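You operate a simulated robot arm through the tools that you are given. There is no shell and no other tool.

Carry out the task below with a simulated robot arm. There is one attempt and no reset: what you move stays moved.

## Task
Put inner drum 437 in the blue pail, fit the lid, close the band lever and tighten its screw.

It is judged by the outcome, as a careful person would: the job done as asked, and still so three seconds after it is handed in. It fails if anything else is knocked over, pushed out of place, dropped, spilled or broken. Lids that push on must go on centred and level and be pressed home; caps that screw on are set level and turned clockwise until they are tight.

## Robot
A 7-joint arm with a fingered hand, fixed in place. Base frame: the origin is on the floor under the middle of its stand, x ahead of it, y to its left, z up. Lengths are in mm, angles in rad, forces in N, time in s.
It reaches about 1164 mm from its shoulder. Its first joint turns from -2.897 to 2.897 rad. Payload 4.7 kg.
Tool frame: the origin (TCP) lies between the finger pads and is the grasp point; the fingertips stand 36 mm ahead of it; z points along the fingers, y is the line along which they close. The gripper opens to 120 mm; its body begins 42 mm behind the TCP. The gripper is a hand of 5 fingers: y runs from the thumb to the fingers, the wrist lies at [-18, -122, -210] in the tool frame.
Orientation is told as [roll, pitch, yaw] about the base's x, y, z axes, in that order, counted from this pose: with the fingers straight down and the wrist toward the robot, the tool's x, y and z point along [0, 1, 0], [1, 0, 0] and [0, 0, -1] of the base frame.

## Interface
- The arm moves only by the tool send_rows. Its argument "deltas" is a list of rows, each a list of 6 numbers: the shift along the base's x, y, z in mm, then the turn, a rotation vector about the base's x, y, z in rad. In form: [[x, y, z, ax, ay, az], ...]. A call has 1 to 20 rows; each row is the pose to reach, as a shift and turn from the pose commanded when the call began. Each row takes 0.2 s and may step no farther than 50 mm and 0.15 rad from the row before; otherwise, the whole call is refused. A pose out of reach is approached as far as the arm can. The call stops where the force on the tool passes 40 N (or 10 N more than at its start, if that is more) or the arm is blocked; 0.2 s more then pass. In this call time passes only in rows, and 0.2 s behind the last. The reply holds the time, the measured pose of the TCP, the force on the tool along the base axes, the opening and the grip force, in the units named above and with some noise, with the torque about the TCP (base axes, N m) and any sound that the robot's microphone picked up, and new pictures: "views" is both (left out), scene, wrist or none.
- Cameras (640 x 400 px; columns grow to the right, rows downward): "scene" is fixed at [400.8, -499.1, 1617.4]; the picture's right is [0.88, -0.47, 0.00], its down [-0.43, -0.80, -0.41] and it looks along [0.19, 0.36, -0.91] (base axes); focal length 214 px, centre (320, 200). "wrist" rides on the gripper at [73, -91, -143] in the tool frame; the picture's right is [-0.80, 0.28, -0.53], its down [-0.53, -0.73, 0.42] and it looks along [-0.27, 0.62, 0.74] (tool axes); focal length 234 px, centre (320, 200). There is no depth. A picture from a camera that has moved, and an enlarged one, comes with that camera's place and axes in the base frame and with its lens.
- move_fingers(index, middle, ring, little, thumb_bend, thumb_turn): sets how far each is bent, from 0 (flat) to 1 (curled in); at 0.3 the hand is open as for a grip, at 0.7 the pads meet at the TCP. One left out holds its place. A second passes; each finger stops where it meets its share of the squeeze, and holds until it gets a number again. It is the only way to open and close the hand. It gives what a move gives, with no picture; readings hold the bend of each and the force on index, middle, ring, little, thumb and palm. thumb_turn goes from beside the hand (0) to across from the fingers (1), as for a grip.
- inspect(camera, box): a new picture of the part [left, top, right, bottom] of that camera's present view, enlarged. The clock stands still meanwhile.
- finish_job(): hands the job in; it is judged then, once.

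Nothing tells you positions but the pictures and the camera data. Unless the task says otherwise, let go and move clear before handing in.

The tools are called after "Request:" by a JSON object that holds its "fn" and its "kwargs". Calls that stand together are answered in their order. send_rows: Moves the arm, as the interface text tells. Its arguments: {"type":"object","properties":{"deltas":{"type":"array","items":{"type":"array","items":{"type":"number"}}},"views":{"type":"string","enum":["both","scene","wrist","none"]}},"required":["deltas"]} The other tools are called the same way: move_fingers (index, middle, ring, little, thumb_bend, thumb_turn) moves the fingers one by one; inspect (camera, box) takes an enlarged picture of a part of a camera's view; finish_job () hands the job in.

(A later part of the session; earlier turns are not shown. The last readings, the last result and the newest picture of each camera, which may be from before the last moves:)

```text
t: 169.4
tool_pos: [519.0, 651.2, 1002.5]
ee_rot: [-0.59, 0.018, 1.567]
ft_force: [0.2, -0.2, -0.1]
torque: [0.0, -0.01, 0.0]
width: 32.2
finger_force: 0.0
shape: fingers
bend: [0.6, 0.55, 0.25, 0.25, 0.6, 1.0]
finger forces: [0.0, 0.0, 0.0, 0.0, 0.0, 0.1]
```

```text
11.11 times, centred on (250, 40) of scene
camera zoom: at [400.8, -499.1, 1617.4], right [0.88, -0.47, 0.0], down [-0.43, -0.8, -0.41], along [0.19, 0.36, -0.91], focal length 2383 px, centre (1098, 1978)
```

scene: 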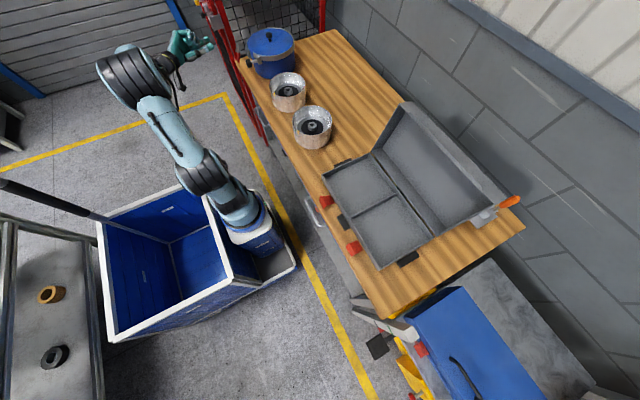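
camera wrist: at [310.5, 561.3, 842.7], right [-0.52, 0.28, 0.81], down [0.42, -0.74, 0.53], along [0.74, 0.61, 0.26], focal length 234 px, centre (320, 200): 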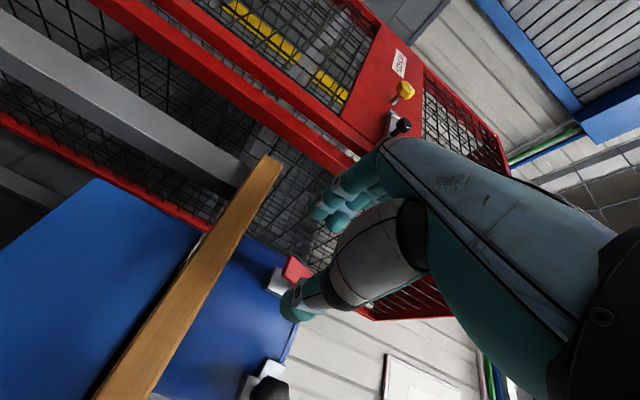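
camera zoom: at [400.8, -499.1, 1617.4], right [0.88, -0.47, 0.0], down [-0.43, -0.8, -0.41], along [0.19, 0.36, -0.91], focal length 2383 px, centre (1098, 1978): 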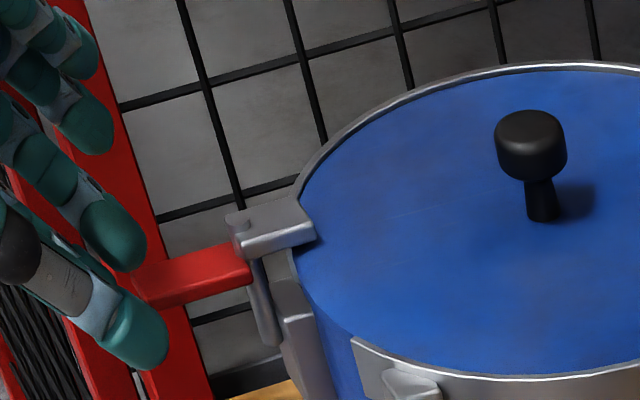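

The lever stays closed by itself with the hand clear. Now for the screw: I'll back away, bring the hand horizontal again and look at the knob.

Request:
{"fn": "send_rows", "kwargs": {"deltas": [[-30, -5, 0, 0, 0, 0], [-70, -20, 0, 0, -0.1, 0], [-80, -45, 0, 0, -0.25, 0], [-85, -75, -8, 0, -0.4, 0], [-85, -100, -18, 0, -0.55, 0], [-85, -108, -30, 0, -0.7, 0], [-85, -108, -42, 0, -0.85, 0], [-85, -108, -49, 0, -0.98, 0]], "views": "both"}}

Request:
{"fn": "inspect", "kwargs": {"camera": "scene", "box": [225, 25, 275, 75]}}

Request:
{"fn": "inspect", "kwargs": {"camera": "wrist", "box": [140, 120, 380, 360]}}

```text
t: 171.2
tool_pos: [432.9, 543.0, 953.2]
ee_rot: [-1.572, 0.003, 1.555]
ft_force: [-0.1, -1.0, 0.6]
torque: [0.01, 0.03, 0.01]
width: 32.4
finger_force: 0.0
shape: fingers
bend: [0.6, 0.55, 0.25, 0.25, 0.6, 1.0]
finger forces: [0.0, 0.1, 0.0, 0.1, 0.0, 0.0]
camera wrist: at [288.1, 452.5, 881.7], right [-0.52, 0.29, 0.8], down [0.41, -0.74, 0.53], along [0.75, 0.61, 0.27], focal length 234 px, centre (320, 200)
```

scene: 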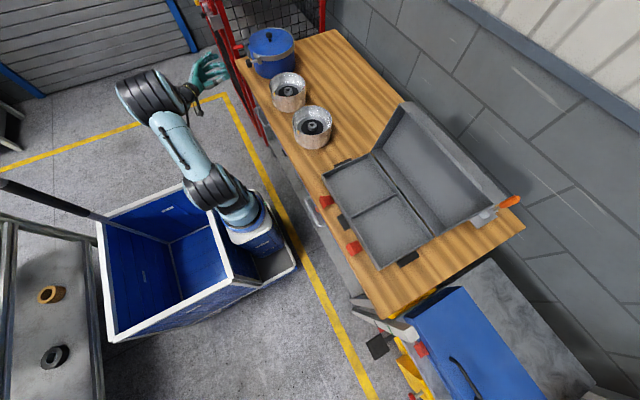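
wrist: 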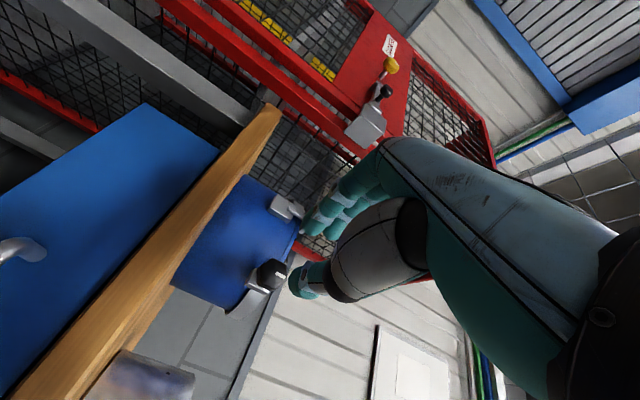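

```text
8.00 times, centred on (250, 50) of scene
camera zoom: at [400.8, -499.1, 1617.4], right [0.88, -0.47, 0.0], down [-0.43, -0.8, -0.41], along [0.19, 0.36, -0.91], focal length 1716 px, centre (880, 1400)
```

zoom: 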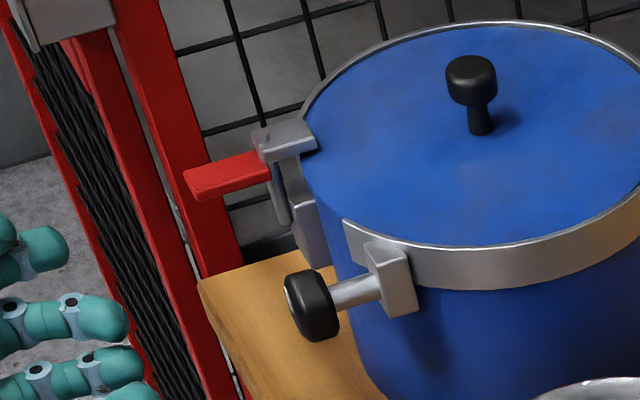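

```text
1.67 times, centred on (260, 240) of wrist
camera zoom: at [288.1, 452.5, 881.7], right [-0.52, 0.29, 0.8], down [0.41, -0.74, 0.53], along [0.75, 0.61, 0.27], focal length 390 px, centre (420, 133)
```

zoom: 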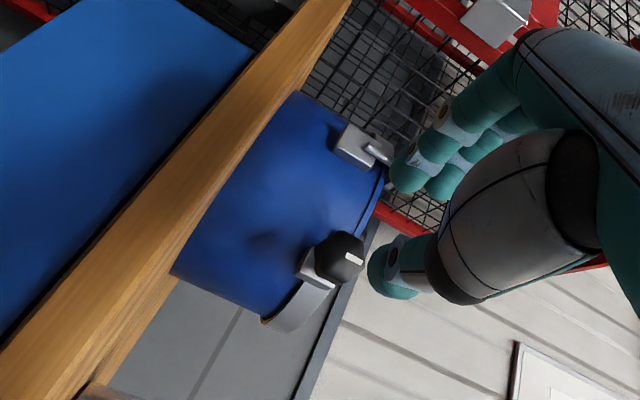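

Request:
{"fn": "inspect", "kwargs": {"camera": "wrist", "box": [230, 230, 310, 310]}}

Request:
{"fn": "inspect", "kwargs": {"camera": "scene", "box": [244, 48, 268, 72]}}

Request:
{"fn": "inspect", "kwargs": {"camera": "scene", "box": [236, 32, 264, 60]}}

```text
5.00 times, centred on (270, 270) of wrist
camera zoom: at [288.1, 452.5, 881.7], right [-0.52, 0.29, 0.8], down [0.41, -0.74, 0.53], along [0.75, 0.61, 0.27], focal length 1171 px, centre (570, -150)
```

zoom: 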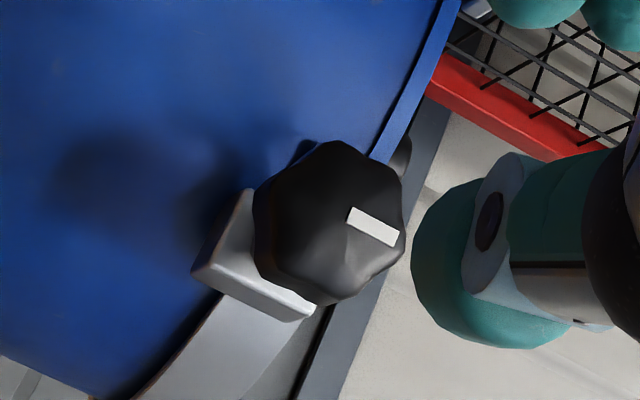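

```text
16.00 times, centred on (256, 60) of scene
camera zoom: at [400.8, -499.1, 1617.4], right [0.88, -0.47, 0.0], down [-0.43, -0.8, -0.41], along [0.19, 0.36, -0.91], focal length 3432 px, centre (1344, 2440)
```

zoom: 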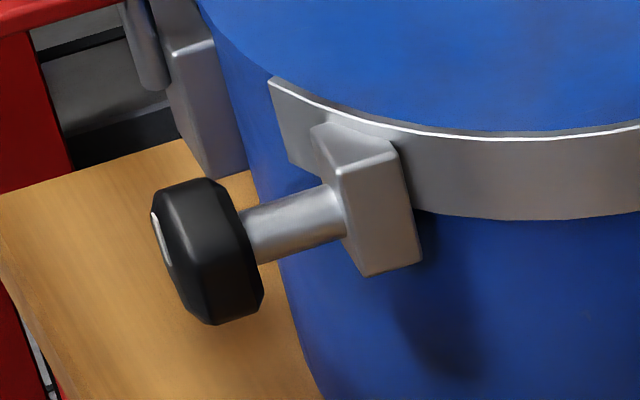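

```text
14.29 times, centred on (250, 46) of scene
camera zoom: at [400.8, -499.1, 1617.4], right [0.88, -0.47, 0.0], down [-0.43, -0.8, -0.41], along [0.19, 0.36, -0.91], focal length 3064 px, centre (1320, 2400)
```

zoom: 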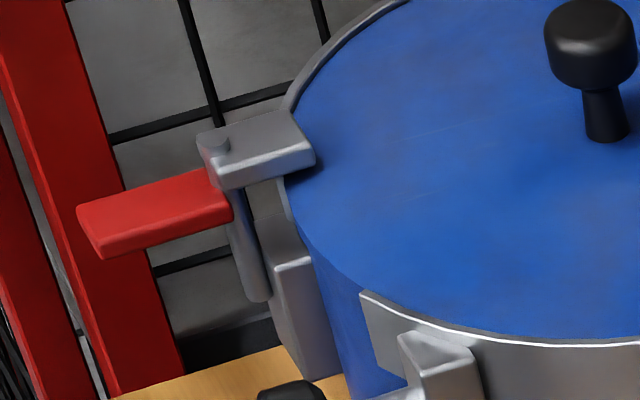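

The lever is fully over (rod vertical, jaw flat on the lid). The screw knob is centred near (576, 543, 958) with its axis along x. I'll roll the hand so the clockwise stroke has plenty of range, with the fingers ready around the knob.

Request:
{"fn": "move_fingers", "kwargs": {"index": 0.48, "middle": 0.48, "ring": 0.6, "little": 0.6, "thumb_bend": 0.48}}

Request:
{"fn": "send_rows", "kwargs": {"deltas": [[0, 0, 0, -0.15, 0, 0], [0, 0, 0, -0.3, 0, 0], [0, 0, 0, -0.45, 0, 0], [0, 0, 0, -0.6, 0, 0], [0, 0, 0, -0.75, 0, 0], [0, 0, 0, -0.9, 0, 0], [0, 0, 0, -1.05, 0, 0], [0, 0, 0, -1.2, 0, 0], [0, -2, 3, -1.35, 0, 0], [0, -4, 5, -1.5, 0, 0], [0, -4, 5, -1.57, 0, 0]], "views": "both"}}

Request:
{"fn": "inspect", "kwargs": {"camera": "scene", "box": [215, 25, 275, 80]}}

```text
t: 172.2
tool_pos: [433.0, 543.1, 952.3]
ee_rot: [-1.57, 0.004, 1.554]
ft_force: [-0.5, 0.0, -0.2]
torque: [-0.03, -0.01, 0.04]
width: 68.4
finger_force: 0.0
shape: fingers
bend: [0.48, 0.48, 0.6, 0.6, 0.48, 1.0]
finger forces: [0.0, 0.1, 0.0, 0.0, 0.0, 0.0]
```

```text
t: 174.6
tool_pos: [432.0, 538.1, 956.7]
ee_rot: [2.863, 1.555, -0.279]
ft_force: [-0.9, 0.5, 0.2]
torque: [0.02, 0.0, -0.01]
width: 68.4
finger_force: 0.0
shape: fingers
bend: [0.48, 0.48, 0.6, 0.6, 0.48, 1.0]
finger forces: [0.1, 0.0, 0.1, 0.0, 0.0, 0.0]
camera wrist: at [287.9, 465.1, 1047.9], right [-0.52, 0.8, -0.29], down [0.41, 0.53, 0.74], along [0.75, 0.26, -0.61], focal length 234 px, centre (320, 200)
```

scene: 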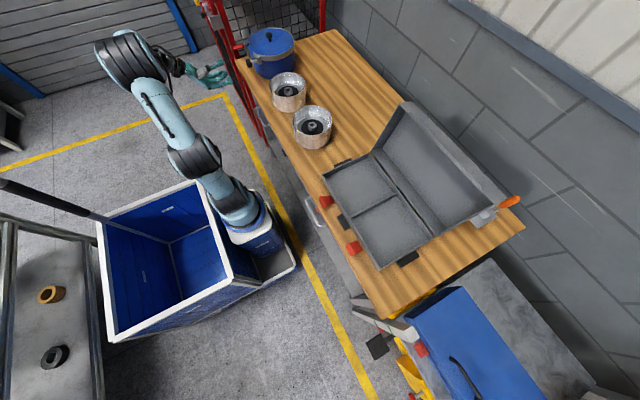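
wrist: 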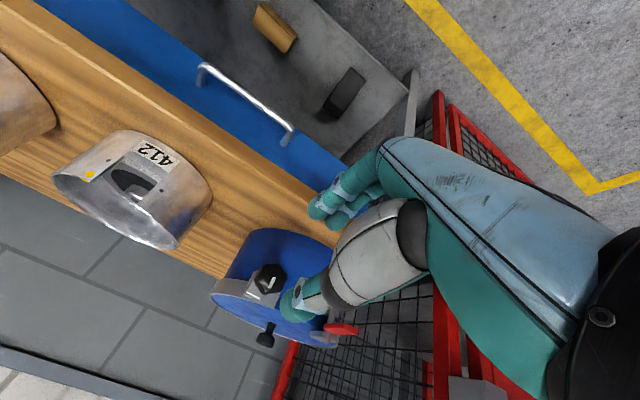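

```text
7.27 times, centred on (245, 52) of scene
camera zoom: at [400.8, -499.1, 1617.4], right [0.88, -0.47, 0.0], down [-0.43, -0.8, -0.41], along [0.19, 0.36, -0.91], focal length 1560 px, centre (866, 1273)
```

zoom: 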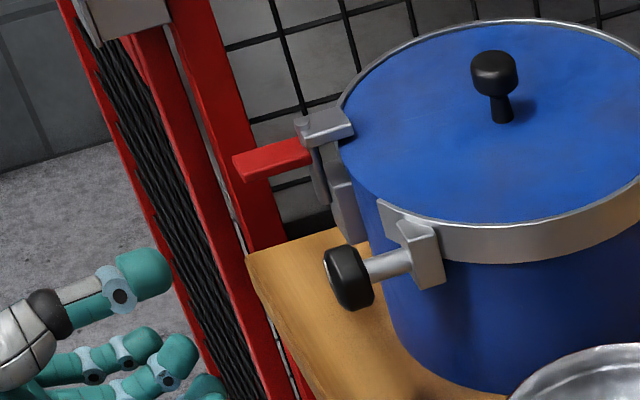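

Request:
{"fn": "inspect", "kwargs": {"camera": "wrist", "box": [220, 230, 320, 330]}}

```text
4.00 times, centred on (270, 280) of wrist
camera zoom: at [287.9, 465.1, 1047.9], right [-0.52, 0.8, -0.29], down [0.41, 0.53, 0.74], along [0.75, 0.26, -0.61], focal length 937 px, centre (520, -120)
```

zoom: 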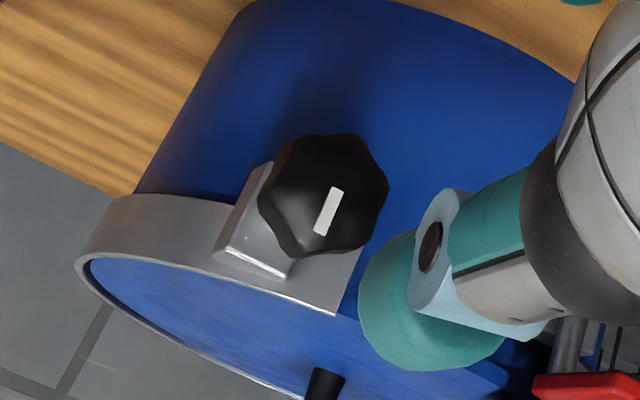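

Request:
{"fn": "send_rows", "kwargs": {"deltas": [[40, -1, 1, 0, 0, 0], [75, -2, 2, 0, 0, 0], [95, -2, 2, 0, 0, 0], [108, -2, 2, 0, 0, 0]], "views": "none"}}

Request:
{"fn": "inspect", "kwargs": {"camera": "scene", "box": [232, 35, 272, 80]}}

Request:
{"fn": "inspect", "kwargs": {"camera": "wrist", "box": [240, 180, 380, 320]}}

```text
t: 175.6
tool_pos: [541.2, 536.6, 959.9]
ee_rot: [2.984, 1.553, -0.159]
ft_force: [0.4, 0.2, 0.1]
torque: [0.03, -0.05, 0.03]
width: 68.4
finger_force: 0.0
shape: fingers
bend: [0.48, 0.48, 0.6, 0.6, 0.48, 1.0]
finger forces: [0.0, 0.0, 0.1, 0.0, 0.0, 0.0]
```

```text
8.89 times, centred on (252, 58) of scene
camera zoom: at [400.8, -499.1, 1617.4], right [0.88, -0.47, 0.0], down [-0.43, -0.8, -0.41], along [0.19, 0.36, -0.91], focal length 1906 px, centre (924, 1467)
```

zoom: 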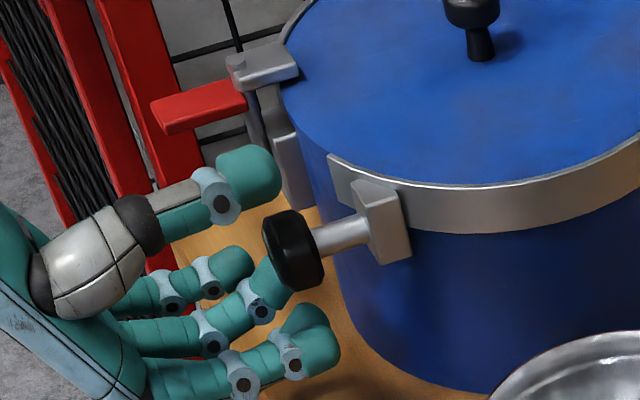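

```text
2.86 times, centred on (310, 250) of wrist
camera zoom: at [395.9, 463.2, 1050.4], right [-0.52, 0.8, -0.29], down [0.41, 0.53, 0.74], along [0.75, 0.26, -0.61], focal length 669 px, centre (349, 57)
```

zoom: 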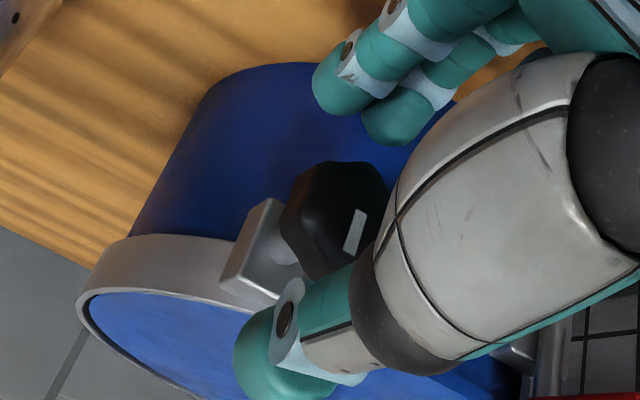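

Request:
{"fn": "move_fingers", "kwargs": {"index": 0.6, "middle": 0.6, "thumb_bend": 0.58}}

Request:
{"fn": "inspect", "kwargs": {"camera": "scene", "box": [232, 35, 272, 80]}}

Request:
{"fn": "inspect", "kwargs": {"camera": "wrist", "box": [240, 180, 380, 320]}}

```text
t: 176.6
tool_pos: [541.3, 537.1, 960.5]
ee_rot: [2.962, 1.555, -0.181]
ft_force: [0.2, 0.1, -1.5]
torque: [-0.04, 0.07, 0.01]
width: 37.8
finger_force: 0.7
shape: fingers
bend: [0.6, 0.59, 0.6, 0.6, 0.57, 1.0]
finger forces: [0.1, 1.8, 0.1, 0.1, 0.0, 0.0]
```

```text
8.89 times, centred on (252, 58) of scene
camera zoom: at [400.8, -499.1, 1617.4], right [0.88, -0.47, 0.0], down [-0.43, -0.8, -0.41], along [0.19, 0.36, -0.91], focal length 1906 px, centre (924, 1467)
```

zoom: 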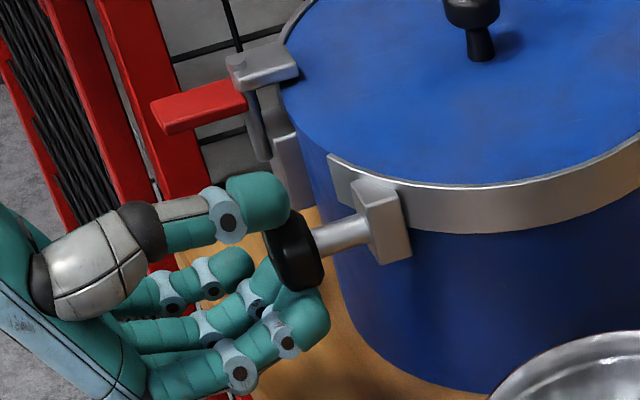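

```text
2.86 times, centred on (310, 250) of wrist
camera zoom: at [395.8, 463.2, 1050.2], right [-0.52, 0.8, -0.29], down [0.41, 0.53, 0.74], along [0.75, 0.26, -0.61], focal length 669 px, centre (349, 57)
```

zoom: 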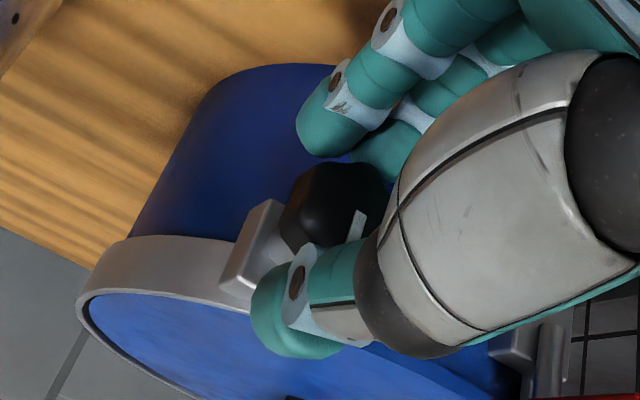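

Request:
{"fn": "move_fingers", "kwargs": {"index": 0.72, "middle": 0.72, "thumb_bend": 0.75}}

Request:
{"fn": "inspect", "kwargs": {"camera": "scene", "box": [232, 35, 272, 80]}}

Request:
{"fn": "inspect", "kwargs": {"camera": "wrist", "box": [240, 180, 380, 320]}}

```text
t: 177.6
tool_pos: [540.8, 536.0, 959.7]
ee_rot: [2.938, 1.554, -0.204]
ft_force: [4.3, -1.4, -6.6]
torque: [-0.07, 0.22, -0.03]
width: 24.7
finger_force: 17.3
shape: fingers
bend: [0.61, 0.6, 0.6, 0.6, 0.64, 1.0]
finger forces: [8.3, 12.6, 0.0, 0.1, 13.8, 0.1]
```

```text
8.89 times, centred on (252, 58) of scene
camera zoom: at [400.8, -499.1, 1617.4], right [0.88, -0.47, 0.0], down [-0.43, -0.8, -0.41], along [0.19, 0.36, -0.91], focal length 1906 px, centre (924, 1467)
```

zoom: 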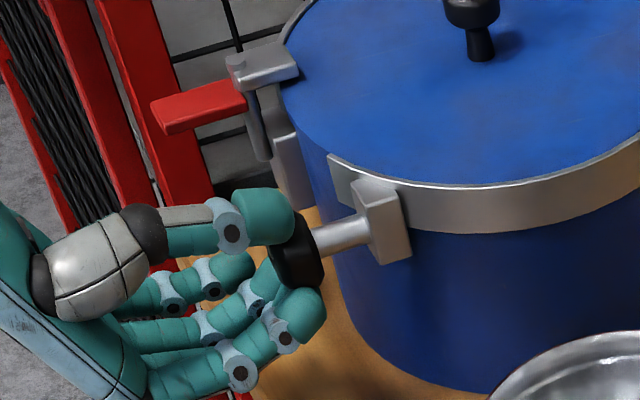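

```text
2.86 times, centred on (310, 250) of wrist
camera zoom: at [396.2, 463.2, 1049.9], right [-0.52, 0.8, -0.29], down [0.41, 0.53, 0.74], along [0.75, 0.26, -0.61], focal length 669 px, centre (349, 57)
```

zoom: 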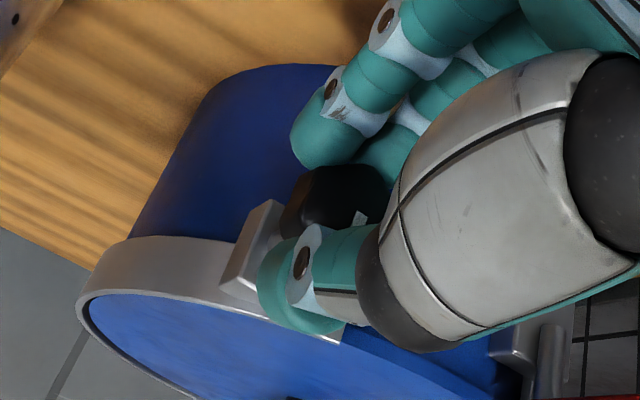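

I have a firm grip on the knob. I'll start turning clockwise as seen from outside (a positive rotation about +x) and watch the torque.

Request:
{"fn": "send_rows", "kwargs": {"deltas": [[0, 0, -0.7, 0.15, 0, 0], [0, -0.3, -1.3, 0.3, 0, 0], [0, -0.5, -2.1, 0.45, 0, 0]], "views": "none"}}

Request:
{"fn": "inspect", "kwargs": {"camera": "scene", "box": [232, 35, 272, 80]}}

Request:
{"fn": "inspect", "kwargs": {"camera": "wrist", "box": [240, 180, 380, 320]}}

```text
t: 178.4
tool_pos: [541.4, 535.3, 956.5]
ee_rot: [-1.602, 1.122, 1.534]
ft_force: [5.6, 3.3, -9.2]
torque: [-0.11, 0.38, 0.16]
width: 24.2
finger_force: 17.7
shape: fingers
bend: [0.61, 0.59, 0.6, 0.6, 0.65, 1.0]
finger forces: [9.0, 13.3, 0.0, 0.0, 11.7, 0.1]
```

```text
8.89 times, centred on (252, 58) of scene
camera zoom: at [400.8, -499.1, 1617.4], right [0.88, -0.47, 0.0], down [-0.43, -0.8, -0.41], along [0.19, 0.36, -0.91], focal length 1906 px, centre (924, 1467)
```

zoom: 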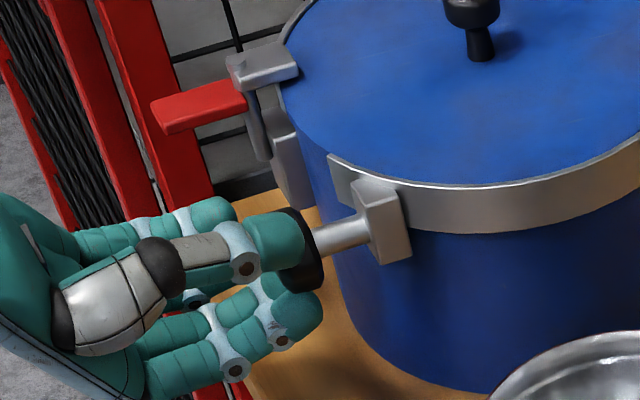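

```text
2.86 times, centred on (310, 250) of wrist
camera zoom: at [396.1, 431.2, 1006.7], right [-0.52, 0.85, 0.09], down [0.41, 0.16, 0.9], along [0.75, 0.5, -0.43], focal length 669 px, centre (349, 57)
```

zoom: 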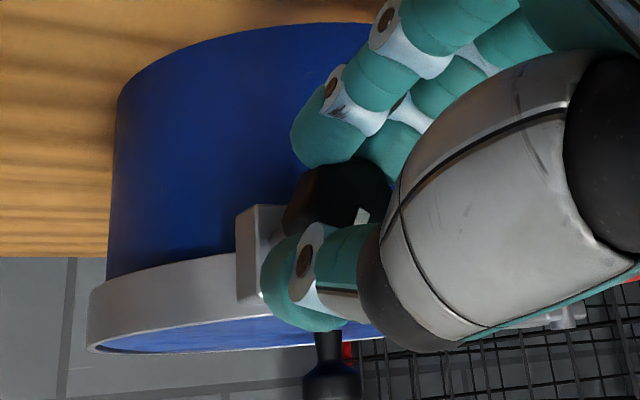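

The knob turns with the hand and resists only about 0.1 N·m so far. I'll keep turning, recentring slightly on the knob axis.

Request:
{"fn": "send_rows", "kwargs": {"deltas": [[0, 1.6, -2.4, 0.15, 0, 0], [0, 1.8, -3.0, 0.3, 0, 0], [0, 2.0, -3.6, 0.45, 0, 0], [0, 2.4, -4.1, 0.6, 0, 0], [0, 2.9, -4.6, 0.75, 0, 0], [0, 3.4, -5.0, 0.9, 0, 0], [0, 3.9, -5.3, 1.05, 0, 0]], "views": "none"}}

Request:
{"fn": "inspect", "kwargs": {"camera": "scene", "box": [232, 35, 272, 80]}}

Request:
{"fn": "inspect", "kwargs": {"camera": "wrist", "box": [240, 180, 380, 320]}}

```text
t: 180.0
tool_pos: [540.5, 541.5, 951.2]
ee_rot: [-1.57, 0.072, 1.556]
ft_force: [2.1, 16.0, -9.8]
torque: [-0.19, 0.29, 0.64]
width: 23.6
finger_force: 20.3
shape: fingers
bend: [0.59, 0.58, 0.6, 0.6, 0.66, 1.0]
finger forces: [13.6, 15.8, 0.0, 0.0, 10.8, 0.0]
```

```text
8.89 times, centred on (252, 58) of scene
camera zoom: at [400.8, -499.1, 1617.4], right [0.88, -0.47, 0.0], down [-0.43, -0.8, -0.41], along [0.19, 0.36, -0.91], focal length 1906 px, centre (924, 1467)
```

zoom: 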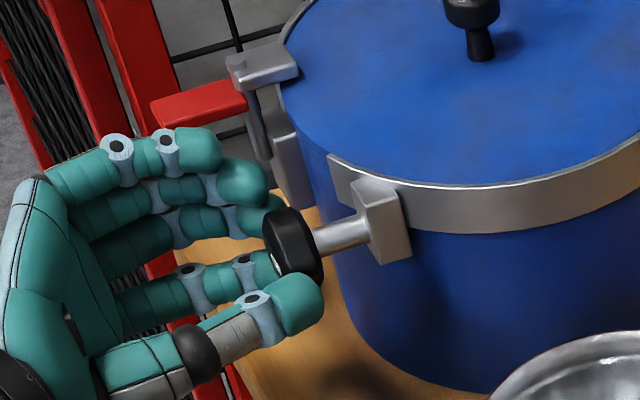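

```text
2.86 times, centred on (310, 250) of wrist
camera zoom: at [395.9, 446.0, 886.7], right [-0.52, 0.34, 0.78], down [0.41, -0.7, 0.58], along [0.75, 0.63, 0.22], focal length 669 px, centre (349, 57)
```

zoom: 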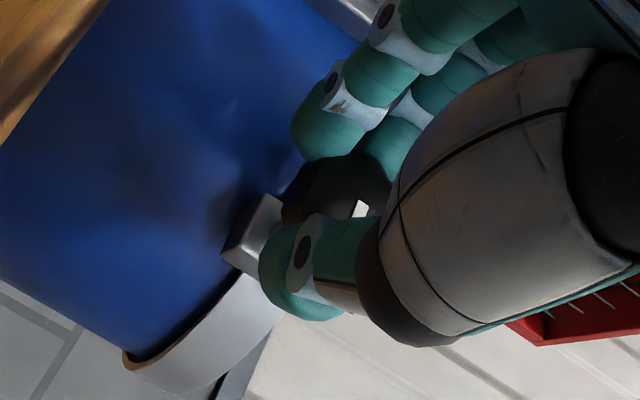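

Request:
{"fn": "send_rows", "kwargs": {"deltas": [[0, 2, -1, 0, 0, 0], [0, 4, -2, 0, 0, 0], [0, 5, -1.4, 0.15, 0, 0], [0, 5.9, -0.7, 0.3, 0, 0], [0, 6.7, 0.1, 0.45, 0, 0], [0, 7.3, 1.0, 0.6, 0, 0]], "views": "none"}}

Request:
{"fn": "inspect", "kwargs": {"camera": "scene", "box": [232, 35, 272, 80]}}

Request:
{"fn": "inspect", "kwargs": {"camera": "wrist", "box": [240, 180, 380, 320]}}

```text
t: 181.4
tool_pos: [541.4, 549.0, 954.0]
ee_rot: [-1.56, -0.527, 1.552]
ft_force: [1.8, 13.2, -5.0]
torque: [-0.1, 0.09, 0.42]
width: 23.5
finger_force: 19.4
shape: fingers
bend: [0.71, 0.59, 0.6, 0.6, 0.66, 1.0]
finger forces: [14.0, 11.7, 0.0, 0.0, 14.0, 0.1]
```

```text
8.89 times, centred on (252, 58) of scene
camera zoom: at [400.8, -499.1, 1617.4], right [0.88, -0.47, 0.0], down [-0.43, -0.8, -0.41], along [0.19, 0.36, -0.91], focal length 1906 px, centre (924, 1467)
```

zoom: 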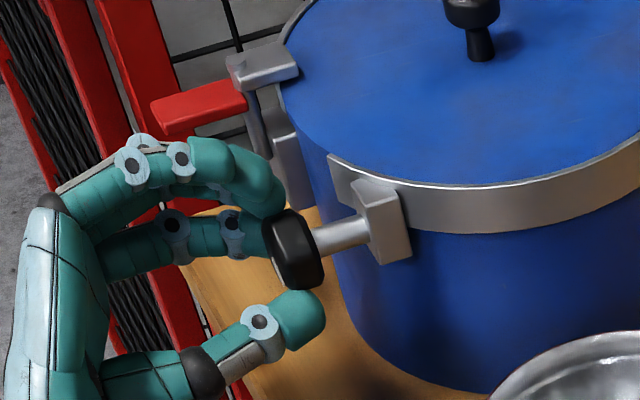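

```text
2.86 times, centred on (310, 250) of wrist
camera zoom: at [396.1, 506.6, 846.3], right [-0.52, -0.16, 0.84], down [0.41, -0.91, 0.09], along [0.75, 0.39, 0.54], focal length 669 px, centre (349, 57)
```

zoom: 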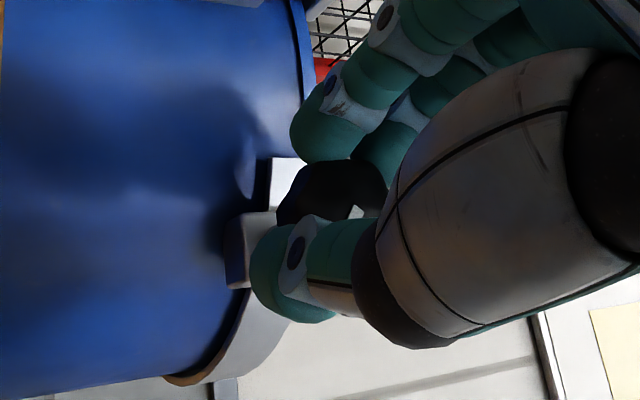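

Request:
{"fn": "send_rows", "kwargs": {"deltas": [[0, 2.3, -0.8, 0.15, 0, 0], [0, 2.7, 0.2, 0.3, 0, 0], [0, 2.9, 1.3, 0.45, 0, 0], [0, 2.9, 2.4, 0.6, 0, 0], [0, 2.7, 3.5, 0.75, 0, 0], [0, 2.4, 4.6, 0.9, 0, 0]], "views": "none"}}

Request:
{"fn": "inspect", "kwargs": {"camera": "scene", "box": [232, 35, 272, 80]}}

Request:
{"fn": "inspect", "kwargs": {"camera": "wrist", "box": [240, 180, 380, 320]}}

```text
t: 182.8
tool_pos: [539.8, 552.4, 958.8]
ee_rot: [-1.457, -1.427, 1.458]
ft_force: [1.0, 21.4, 5.4]
torque: [-0.3, -0.22, 0.68]
width: 23.3
finger_force: 22.5
shape: fingers
bend: [0.71, 0.6, 0.6, 0.6, 0.66, 0.99]
finger forces: [16.9, 12.8, 0.1, 0.0, 15.3, 0.0]
```

```text
8.89 times, centred on (252, 58) of scene
camera zoom: at [400.8, -499.1, 1617.4], right [0.88, -0.47, 0.0], down [-0.43, -0.8, -0.41], along [0.19, 0.36, -0.91], focal length 1906 px, centre (924, 1467)
```

zoom: 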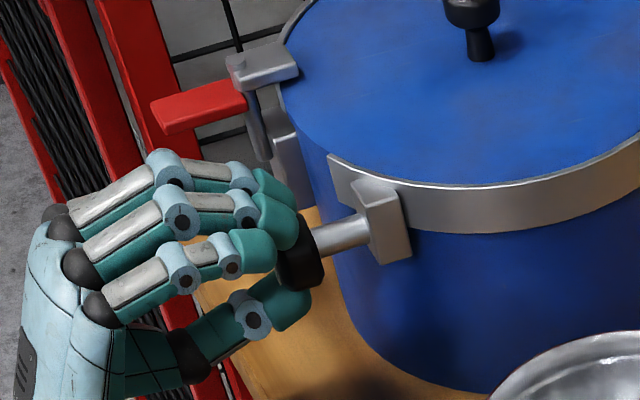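

```text
2.86 times, centred on (310, 250) of wrist
camera zoom: at [395.9, 609.0, 860.4], right [-0.52, -0.76, 0.4], down [0.41, -0.63, -0.66], along [0.75, -0.17, 0.64], focal length 669 px, centre (349, 57)
```

zoom: 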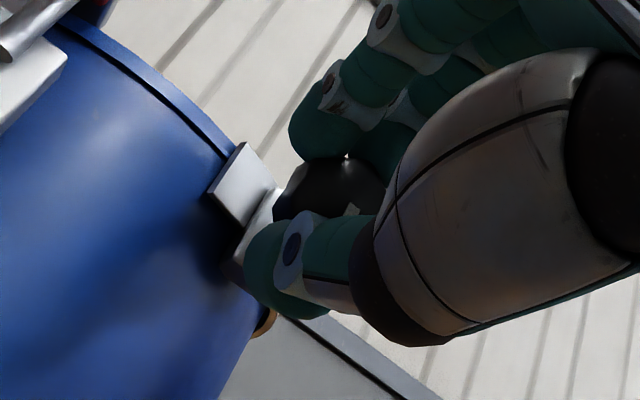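

About 3 rad turned so far with little resistance. I'll recentre to relieve side force, open the fingers, back off, and return for another stroke using a refined knob axis of y ≈ 546.5, z ≈ 959.

Request:
{"fn": "send_rows", "kwargs": {"deltas": [[0, 2, 0.5, 0, 0, 0], [0, 4, 1, 0, 0, 0]], "views": "none"}}

Request:
{"fn": "move_fingers", "kwargs": {"index": 0.48, "middle": 0.48, "thumb_bend": 0.48}}

Request:
{"fn": "send_rows", "kwargs": {"deltas": [[-15, 0, 0, 0, 0, 0], [-35, 0, 0, 0, 0, 0], [-58, 0, 0, 0, 0, 0]], "views": "none"}}

Request:
{"fn": "inspect", "kwargs": {"camera": "scene", "box": [236, 40, 272, 75]}}

Request:
{"fn": "inspect", "kwargs": {"camera": "wrist", "box": [220, 160, 380, 320]}}

```text
t: 183.4
tool_pos: [542.0, 554.4, 959.0]
ee_rot: [-1.455, -1.426, 1.454]
ft_force: [-5.8, 3.6, 0.4]
torque: [-0.04, 0.0, 0.07]
width: 22.8
finger_force: 18.9
shape: fingers
bend: [0.71, 0.6, 0.6, 0.6, 0.66, 1.0]
finger forces: [10.1, 11.2, 0.0, 0.1, 16.6, 0.0]
```

```text
t: 184.4
tool_pos: [540.7, 555.2, 960.3]
ee_rot: [-1.451, -1.427, 1.454]
ft_force: [-0.3, -0.9, -1.0]
torque: [0.03, 0.0, -0.05]
width: 68.1
finger_force: 0.1
shape: fingers
bend: [0.48, 0.48, 0.6, 0.6, 0.48, 1.0]
finger forces: [0.0, 0.1, 0.0, 0.0, 0.0, 0.0]
```

```text
t: 185.2
tool_pos: [483.3, 554.2, 960.0]
ee_rot: [-1.452, -1.425, 1.451]
ft_force: [0.3, 0.4, -0.2]
torque: [0.02, -0.03, 0.03]
width: 68.4
finger_force: 0.1
shape: fingers
bend: [0.48, 0.48, 0.6, 0.6, 0.48, 1.0]
finger forces: [0.1, 0.0, 0.0, 0.1, 0.1, 0.1]
```

```text
11.43 times, centred on (254, 58) of scene
camera zoom: at [400.8, -499.1, 1617.4], right [0.88, -0.47, 0.0], down [-0.43, -0.8, -0.41], along [0.19, 0.36, -0.91], focal length 2451 px, centre (1074, 1829)
```

zoom: 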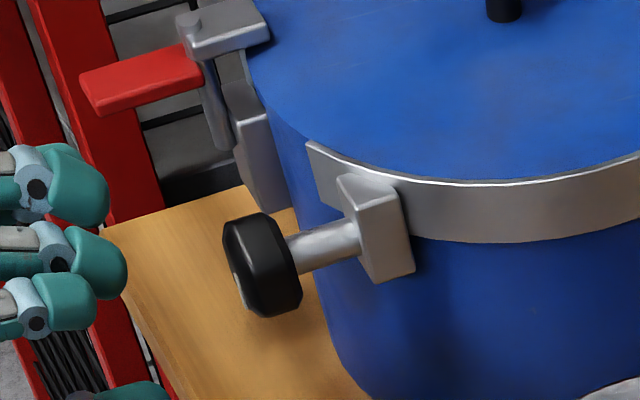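

```text
2.50 times, centred on (300, 240) of wrist
camera zoom: at [338.3, 612.6, 862.0], right [-0.52, -0.75, 0.4], down [0.41, -0.63, -0.66], along [0.75, -0.18, 0.64], focal length 585 px, centre (370, 100)
```

zoom: 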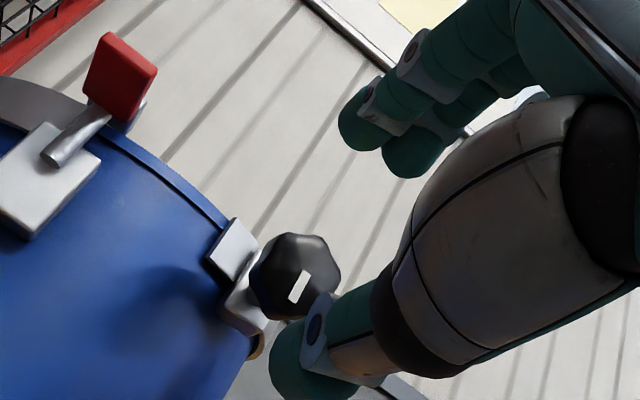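

Request:
{"fn": "send_rows", "kwargs": {"deltas": [[0, 0, 0, -0.15, 0, 0], [0, 0, 0, -0.3, 0, 0], [0, 0, 0, -0.45, 0, 0], [0, -1, 0, -0.6, 0, 0], [0, -2, 0, -0.75, 0, 0], [0, -3, 0, -0.9, 0, 0], [0, -4, 0, -1.05, 0, 0], [0, -5, 0, -1.2, 0, 0], [0, -6, 0, -1.35, 0, 0], [0, -7, 0, -1.5, 0, 0], [0, -8, 0, -1.65, 0, 0], [0, -9, 0, -1.8, 0, 0], [0, -10, -1, -1.95, 0, 0], [0, -11, -1, -2.1, 0, 0], [0, -12, -1, -2.25, 0, 0], [0, -14, -2, -2.4, 0, 0], [0, -15, -2, -2.55, 0, 0], [0, -16, -2, -2.7, 0, 0], [0, -17, -2, -2.85, 0, 0], [0, -18, -2, -3.0, 0, 0]], "views": "none"}}

Request:
{"fn": "inspect", "kwargs": {"camera": "wrist", "box": [220, 160, 380, 320]}}

Request:
{"fn": "inspect", "kwargs": {"camera": "scene", "box": [226, 35, 276, 80]}}

```text
t: 189.4
tool_pos: [483.1, 537.2, 955.9]
ee_rot: [2.861, 1.555, -0.283]
ft_force: [0.2, 0.3, 1.5]
torque: [-0.02, -0.04, 0.0]
width: 68.6
finger_force: 0.1
shape: fingers
bend: [0.48, 0.48, 0.6, 0.6, 0.48, 1.0]
finger forces: [0.1, 0.0, 0.1, 0.0, 0.0, 0.0]
```

```text
2.50 times, centred on (300, 240) of wrist
camera zoom: at [338.5, 462.8, 1047.2], right [-0.52, 0.8, -0.29], down [0.41, 0.54, 0.74], along [0.75, 0.26, -0.61], focal length 585 px, centre (370, 100)
```

zoom: 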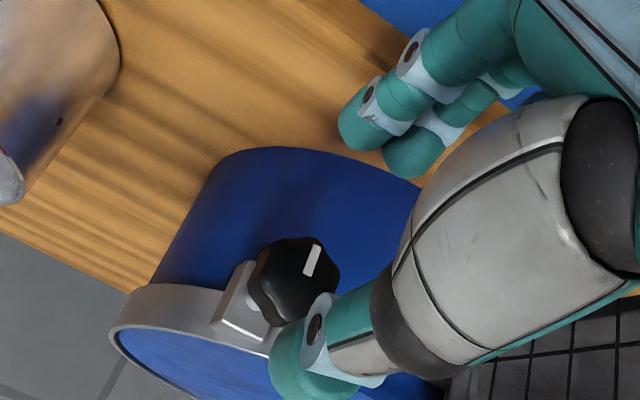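

```text
8.89 times, centred on (251, 58) of scene
camera zoom: at [400.8, -499.1, 1617.4], right [0.88, -0.47, 0.0], down [-0.43, -0.8, -0.41], along [0.19, 0.36, -0.91], focal length 1906 px, centre (933, 1467)
```

zoom: 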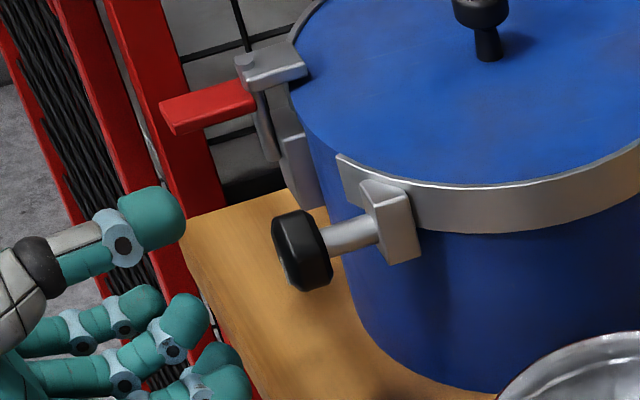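

The white mark confirms about half a turn clockwise. Second stroke: approach and grip again, now better centred.

Request:
{"fn": "send_rows", "kwargs": {"deltas": [[25, -0.5, 1, 0, 0, 0], [45, -0.5, 1.5, 0, 0, 0], [58, -0.5, 1.5, 0, 0, 0]], "views": "none"}}

Request:
{"fn": "move_fingers", "kwargs": {"index": 0.6, "middle": 0.6, "thumb_bend": 0.58}}

Request:
{"fn": "move_fingers", "kwargs": {"index": 0.78, "middle": 0.78, "thumb_bend": 0.8}}

Request:
{"fn": "send_rows", "kwargs": {"deltas": [[0, 0.2, -1.5, 0.15, 0, 0], [0, 0.8, -2.9, 0.3, 0, 0], [0, 1.5, -4.2, 0.45, 0, 0], [0, 2.5, -5.5, 0.6, 0, 0], [0, 3.7, -6.6, 0.75, 0, 0], [0, 4.9, -7.6, 0.9, 0, 0]], "views": "none"}}

Request:
{"fn": "inspect", "kwargs": {"camera": "wrist", "box": [240, 180, 380, 320]}}

```text
t: 190.2
tool_pos: [540.3, 534.9, 958.5]
ee_rot: [2.934, 1.554, -0.209]
ft_force: [-0.4, -0.5, 0.0]
torque: [0.0, 0.02, 0.02]
width: 68.5
finger_force: 0.1
shape: fingers
bend: [0.48, 0.48, 0.6, 0.6, 0.48, 1.0]
finger forces: [0.0, 0.0, 0.0, 0.0, 0.1, 0.0]
```

```text
t: 191.2
tool_pos: [540.8, 536.4, 958.8]
ee_rot: [2.957, 1.554, -0.187]
ft_force: [-0.1, -0.5, -1.3]
torque: [0.01, 0.05, -0.04]
width: 38.1
finger_force: 1.0
shape: fingers
bend: [0.6, 0.59, 0.6, 0.6, 0.57, 1.0]
finger forces: [0.1, 1.0, 0.1, 0.1, 0.0, 0.0]
```

```text
t: 192.2
tool_pos: [542.4, 535.7, 958.2]
ee_rot: [2.982, 1.553, -0.161]
ft_force: [8.5, -0.6, 2.9]
torque: [-0.09, 0.03, 0.02]
width: 22.6
finger_force: 20.7
shape: fingers
bend: [0.71, 0.6, 0.6, 0.6, 0.64, 1.0]
finger forces: [8.8, 11.5, 0.0, 0.0, 20.8, 0.1]
```

```text
t: 193.6
tool_pos: [542.4, 537.9, 947.4]
ee_rot: [-1.578, 0.696, 1.544]
ft_force: [13.4, -24.1, 2.2]
torque: [-0.26, -0.05, -0.6]
width: 20.4
finger_force: 29.1
shape: fingers
bend: [0.72, 0.6, 0.6, 0.6, 0.62, 1.0]
finger forces: [22.7, 10.8, 0.0, 0.0, 25.4, 0.0]
stopped in row 6: the force on the tool passed its limit at 41 N (the readings are from after the stop); the commanded pose is now the measured one
```

```text
2.86 times, centred on (310, 250) of wrist
camera zoom: at [396.1, 422.7, 950.5], right [-0.51, 0.74, 0.43], down [0.41, -0.23, 0.88], along [0.75, 0.63, -0.19], focal length 669 px, centre (349, 57)
```

zoom: 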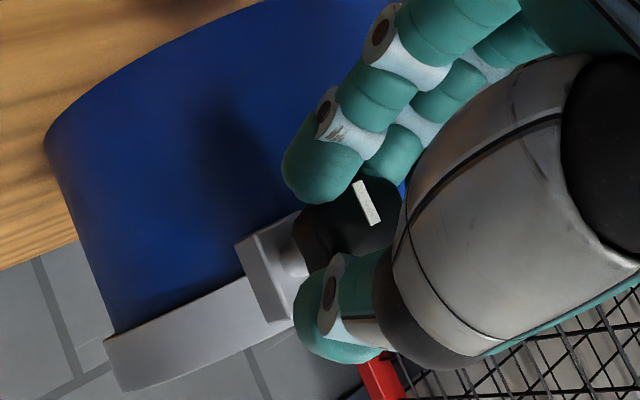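

The index finger had slipped beside the knob because I was gripping about 6 mm off-centre. I'll release, recentre on the true knob axis, and regrip.

Request:
{"fn": "move_fingers", "kwargs": {"index": 0.47, "middle": 0.47, "thumb_bend": 0.47}}

Request:
{"fn": "send_rows", "kwargs": {"deltas": [[-20, 0, 0, 0, 0, 0], [-50, 3, 4, 0, 0, 0], [-50, 6.9, 7.6, 0, 0, 0]], "views": "none"}}

Request:
{"fn": "inspect", "kwargs": {"camera": "wrist", "box": [220, 160, 380, 320]}}

Request:
{"fn": "inspect", "kwargs": {"camera": "scene", "box": [226, 35, 276, 80]}}

```text
t: 194.6
tool_pos: [540.2, 539.4, 948.7]
ee_rot: [-1.579, 0.694, 1.55]
ft_force: [-0.3, -0.4, 0.3]
torque: [-0.04, 0.0, 0.0]
width: 71.1
finger_force: 0.1
shape: fingers
bend: [0.47, 0.47, 0.6, 0.6, 0.47, 1.0]
finger forces: [0.1, 0.0, 0.1, 0.0, 0.0, 0.0]
```

```text
t: 195.4
tool_pos: [490.9, 546.3, 956.7]
ee_rot: [-1.583, 0.696, 1.547]
ft_force: [-0.4, -0.1, -0.7]
torque: [0.02, 0.01, 0.0]
width: 71.5
finger_force: 0.0
shape: fingers
bend: [0.47, 0.47, 0.6, 0.6, 0.47, 1.0]
finger forces: [0.0, 0.0, 0.1, 0.0, 0.0, 0.0]
```

```text
2.50 times, centred on (300, 240) of wrist
camera zoom: at [345.6, 431.3, 959.0], right [-0.52, 0.74, 0.43], down [0.41, -0.23, 0.88], along [0.75, 0.64, -0.19], focal length 585 px, centre (370, 100)
```

zoom: 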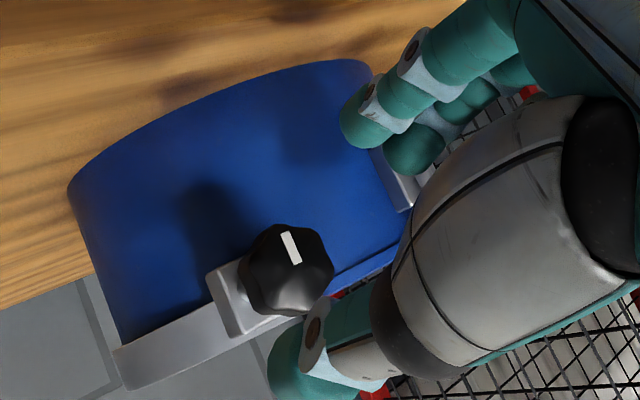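

```text
8.89 times, centred on (251, 58) of scene
camera zoom: at [400.8, -499.1, 1617.4], right [0.88, -0.47, 0.0], down [-0.43, -0.8, -0.41], along [0.19, 0.36, -0.91], focal length 1906 px, centre (933, 1467)
```

zoom: 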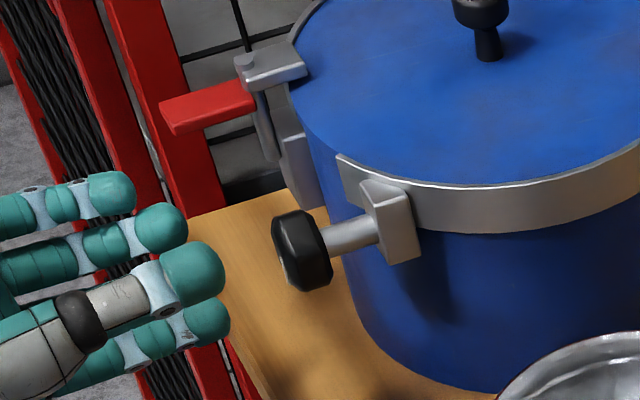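

Request:
{"fn": "send_rows", "kwargs": {"deltas": [[0, 0, 0, -0.15, 0, 0], [0, -1, 0, -0.3, 0, 0], [0, -2, 1, -0.45, 0, 0], [0, -2.5, 1, -0.6, 0, 0], [0, -3, 1, -0.75, 0, 0], [0, -3.5, 1, -0.88, 0, 0], [25, -3.5, 1, -0.88, 0, 0], [50, -3.5, 1, -0.88, 0, 0]], "views": "none"}}

Request:
{"fn": "inspect", "kwargs": {"camera": "wrist", "box": [240, 180, 380, 320]}}

Request:
{"fn": "inspect", "kwargs": {"camera": "scene", "box": [236, 40, 272, 80]}}

```text
t: 197.2
tool_pos: [540.4, 543.7, 957.3]
ee_rot: [2.859, 1.553, -0.284]
ft_force: [0.9, 0.0, 0.8]
torque: [0.01, 0.0, 0.0]
width: 71.6
finger_force: 0.0
shape: fingers
bend: [0.47, 0.47, 0.6, 0.6, 0.47, 1.0]
finger forces: [0.0, 0.1, 0.0, 0.0, 0.1, 0.0]
```

```text
2.86 times, centred on (310, 250) of wrist
camera zoom: at [395.2, 470.8, 1047.6], right [-0.52, 0.8, -0.29], down [0.41, 0.53, 0.74], along [0.75, 0.26, -0.61], focal length 669 px, centre (349, 57)
```

zoom: 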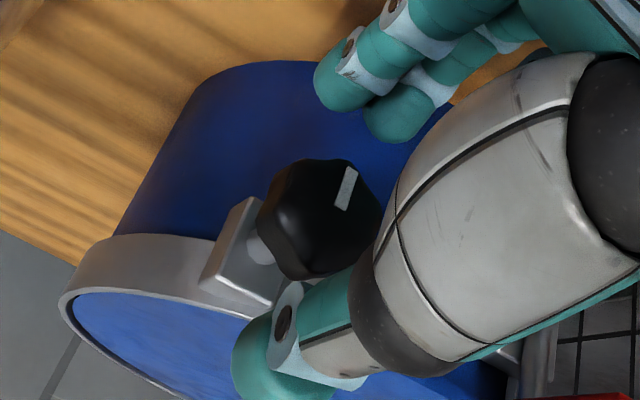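

```text
10.00 times, centred on (254, 60) of scene
camera zoom: at [400.8, -499.1, 1617.4], right [0.88, -0.47, 0.0], down [-0.43, -0.8, -0.41], along [0.19, 0.36, -0.91], focal length 2145 px, centre (980, 1600)
```

zoom: 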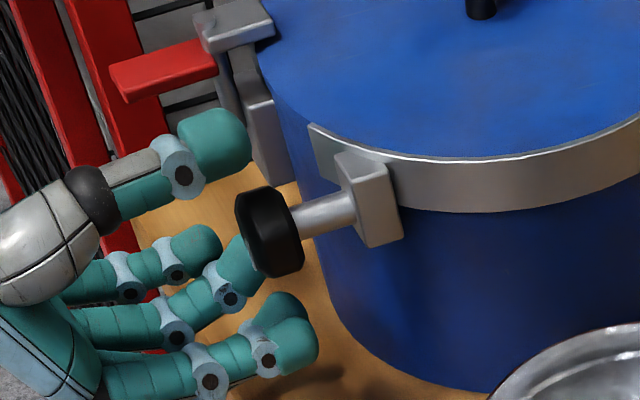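

Request:
{"fn": "move_fingers", "kwargs": {"index": 0.58, "middle": 0.58, "thumb_bend": 0.57}}

Request:
{"fn": "move_fingers", "kwargs": {"index": 0.72, "middle": 0.72, "thumb_bend": 0.74}}

Request:
{"fn": "inspect", "kwargs": {"camera": "wrist", "box": [240, 180, 380, 320]}}

Request:
{"fn": "inspect", "kwargs": {"camera": "scene", "box": [236, 40, 272, 80]}}

```text
t: 198.2
tool_pos: [540.7, 543.8, 956.8]
ee_rot: [2.887, 1.554, -0.258]
ft_force: [0.0, -0.5, -0.2]
torque: [0.0, 0.01, -0.01]
width: 43.8
finger_force: 0.1
shape: fingers
bend: [0.57, 0.57, 0.6, 0.6, 0.56, 1.0]
finger forces: [0.0, 0.0, 0.1, 0.0, 0.0, 0.0]
```

```text
t: 199.2
tool_pos: [541.1, 543.9, 956.2]
ee_rot: [2.851, 1.554, -0.294]
ft_force: [4.7, 0.4, -5.2]
torque: [0.0, 0.09, 0.06]
width: 32.0
finger_force: 16.6
shape: fingers
bend: [0.61, 0.64, 0.6, 0.6, 0.61, 1.0]
finger forces: [9.3, 10.4, 0.0, 0.0, 14.7, 0.0]
```

```text
2.86 times, centred on (310, 250) of wrist
camera zoom: at [395.6, 470.6, 1047.1], right [-0.52, 0.8, -0.29], down [0.42, 0.53, 0.74], along [0.75, 0.26, -0.61], focal length 669 px, centre (349, 57)
```

zoom: 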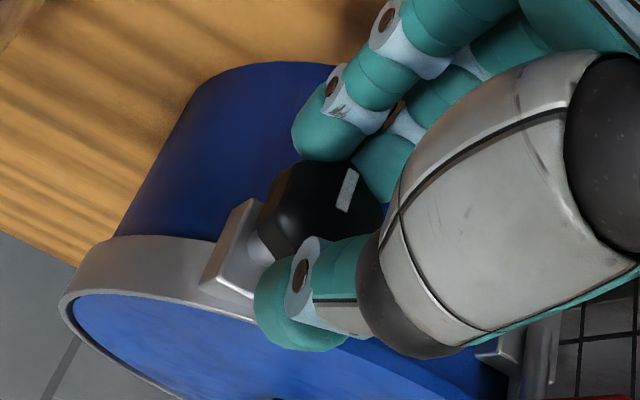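

```text
10.00 times, centred on (254, 60) of scene
camera zoom: at [400.8, -499.1, 1617.4], right [0.88, -0.47, 0.0], down [-0.43, -0.8, -0.41], along [0.19, 0.36, -0.91], focal length 2145 px, centre (980, 1600)
```

zoom: 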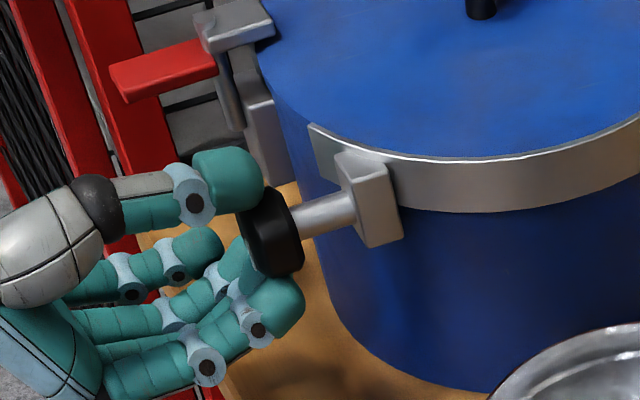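

That's a proper tripod grip now. I'll turn clockwise about the true axis.

Request:
{"fn": "send_rows", "kwargs": {"deltas": [[0, 0.5, -0.4, 0.15, 0, 0], [0, 1, -0.8, 0.3, 0, 0], [0, 1.6, -1, 0.45, 0, 0], [0, 2.2, -1.2, 0.6, 0, 0], [0, 2.9, -1.2, 0.75, 0, 0], [0, 3.5, -1.2, 0.9, 0, 0]], "views": "none"}}

Request:
{"fn": "inspect", "kwargs": {"camera": "wrist", "box": [240, 180, 380, 320]}}

```text
t: 200.6
tool_pos: [540.8, 548.5, 955.9]
ee_rot: [-1.579, 0.671, 1.553]
ft_force: [8.9, 5.3, -3.2]
torque: [-0.43, 0.28, 0.19]
width: 32.8
finger_force: 18.0
shape: fingers
bend: [0.61, 0.64, 0.6, 0.6, 0.61, 1.0]
finger forces: [12.3, 8.1, 0.0, 0.0, 15.9, 0.0]
```

```text
2.86 times, centred on (310, 250) of wrist
camera zoom: at [395.4, 432.1, 956.1], right [-0.52, 0.73, 0.45], down [0.42, -0.25, 0.88], along [0.75, 0.64, -0.17], focal length 669 px, centre (349, 57)
```

zoom: 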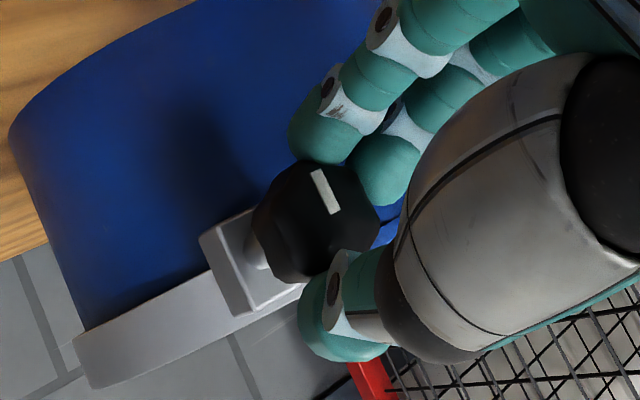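

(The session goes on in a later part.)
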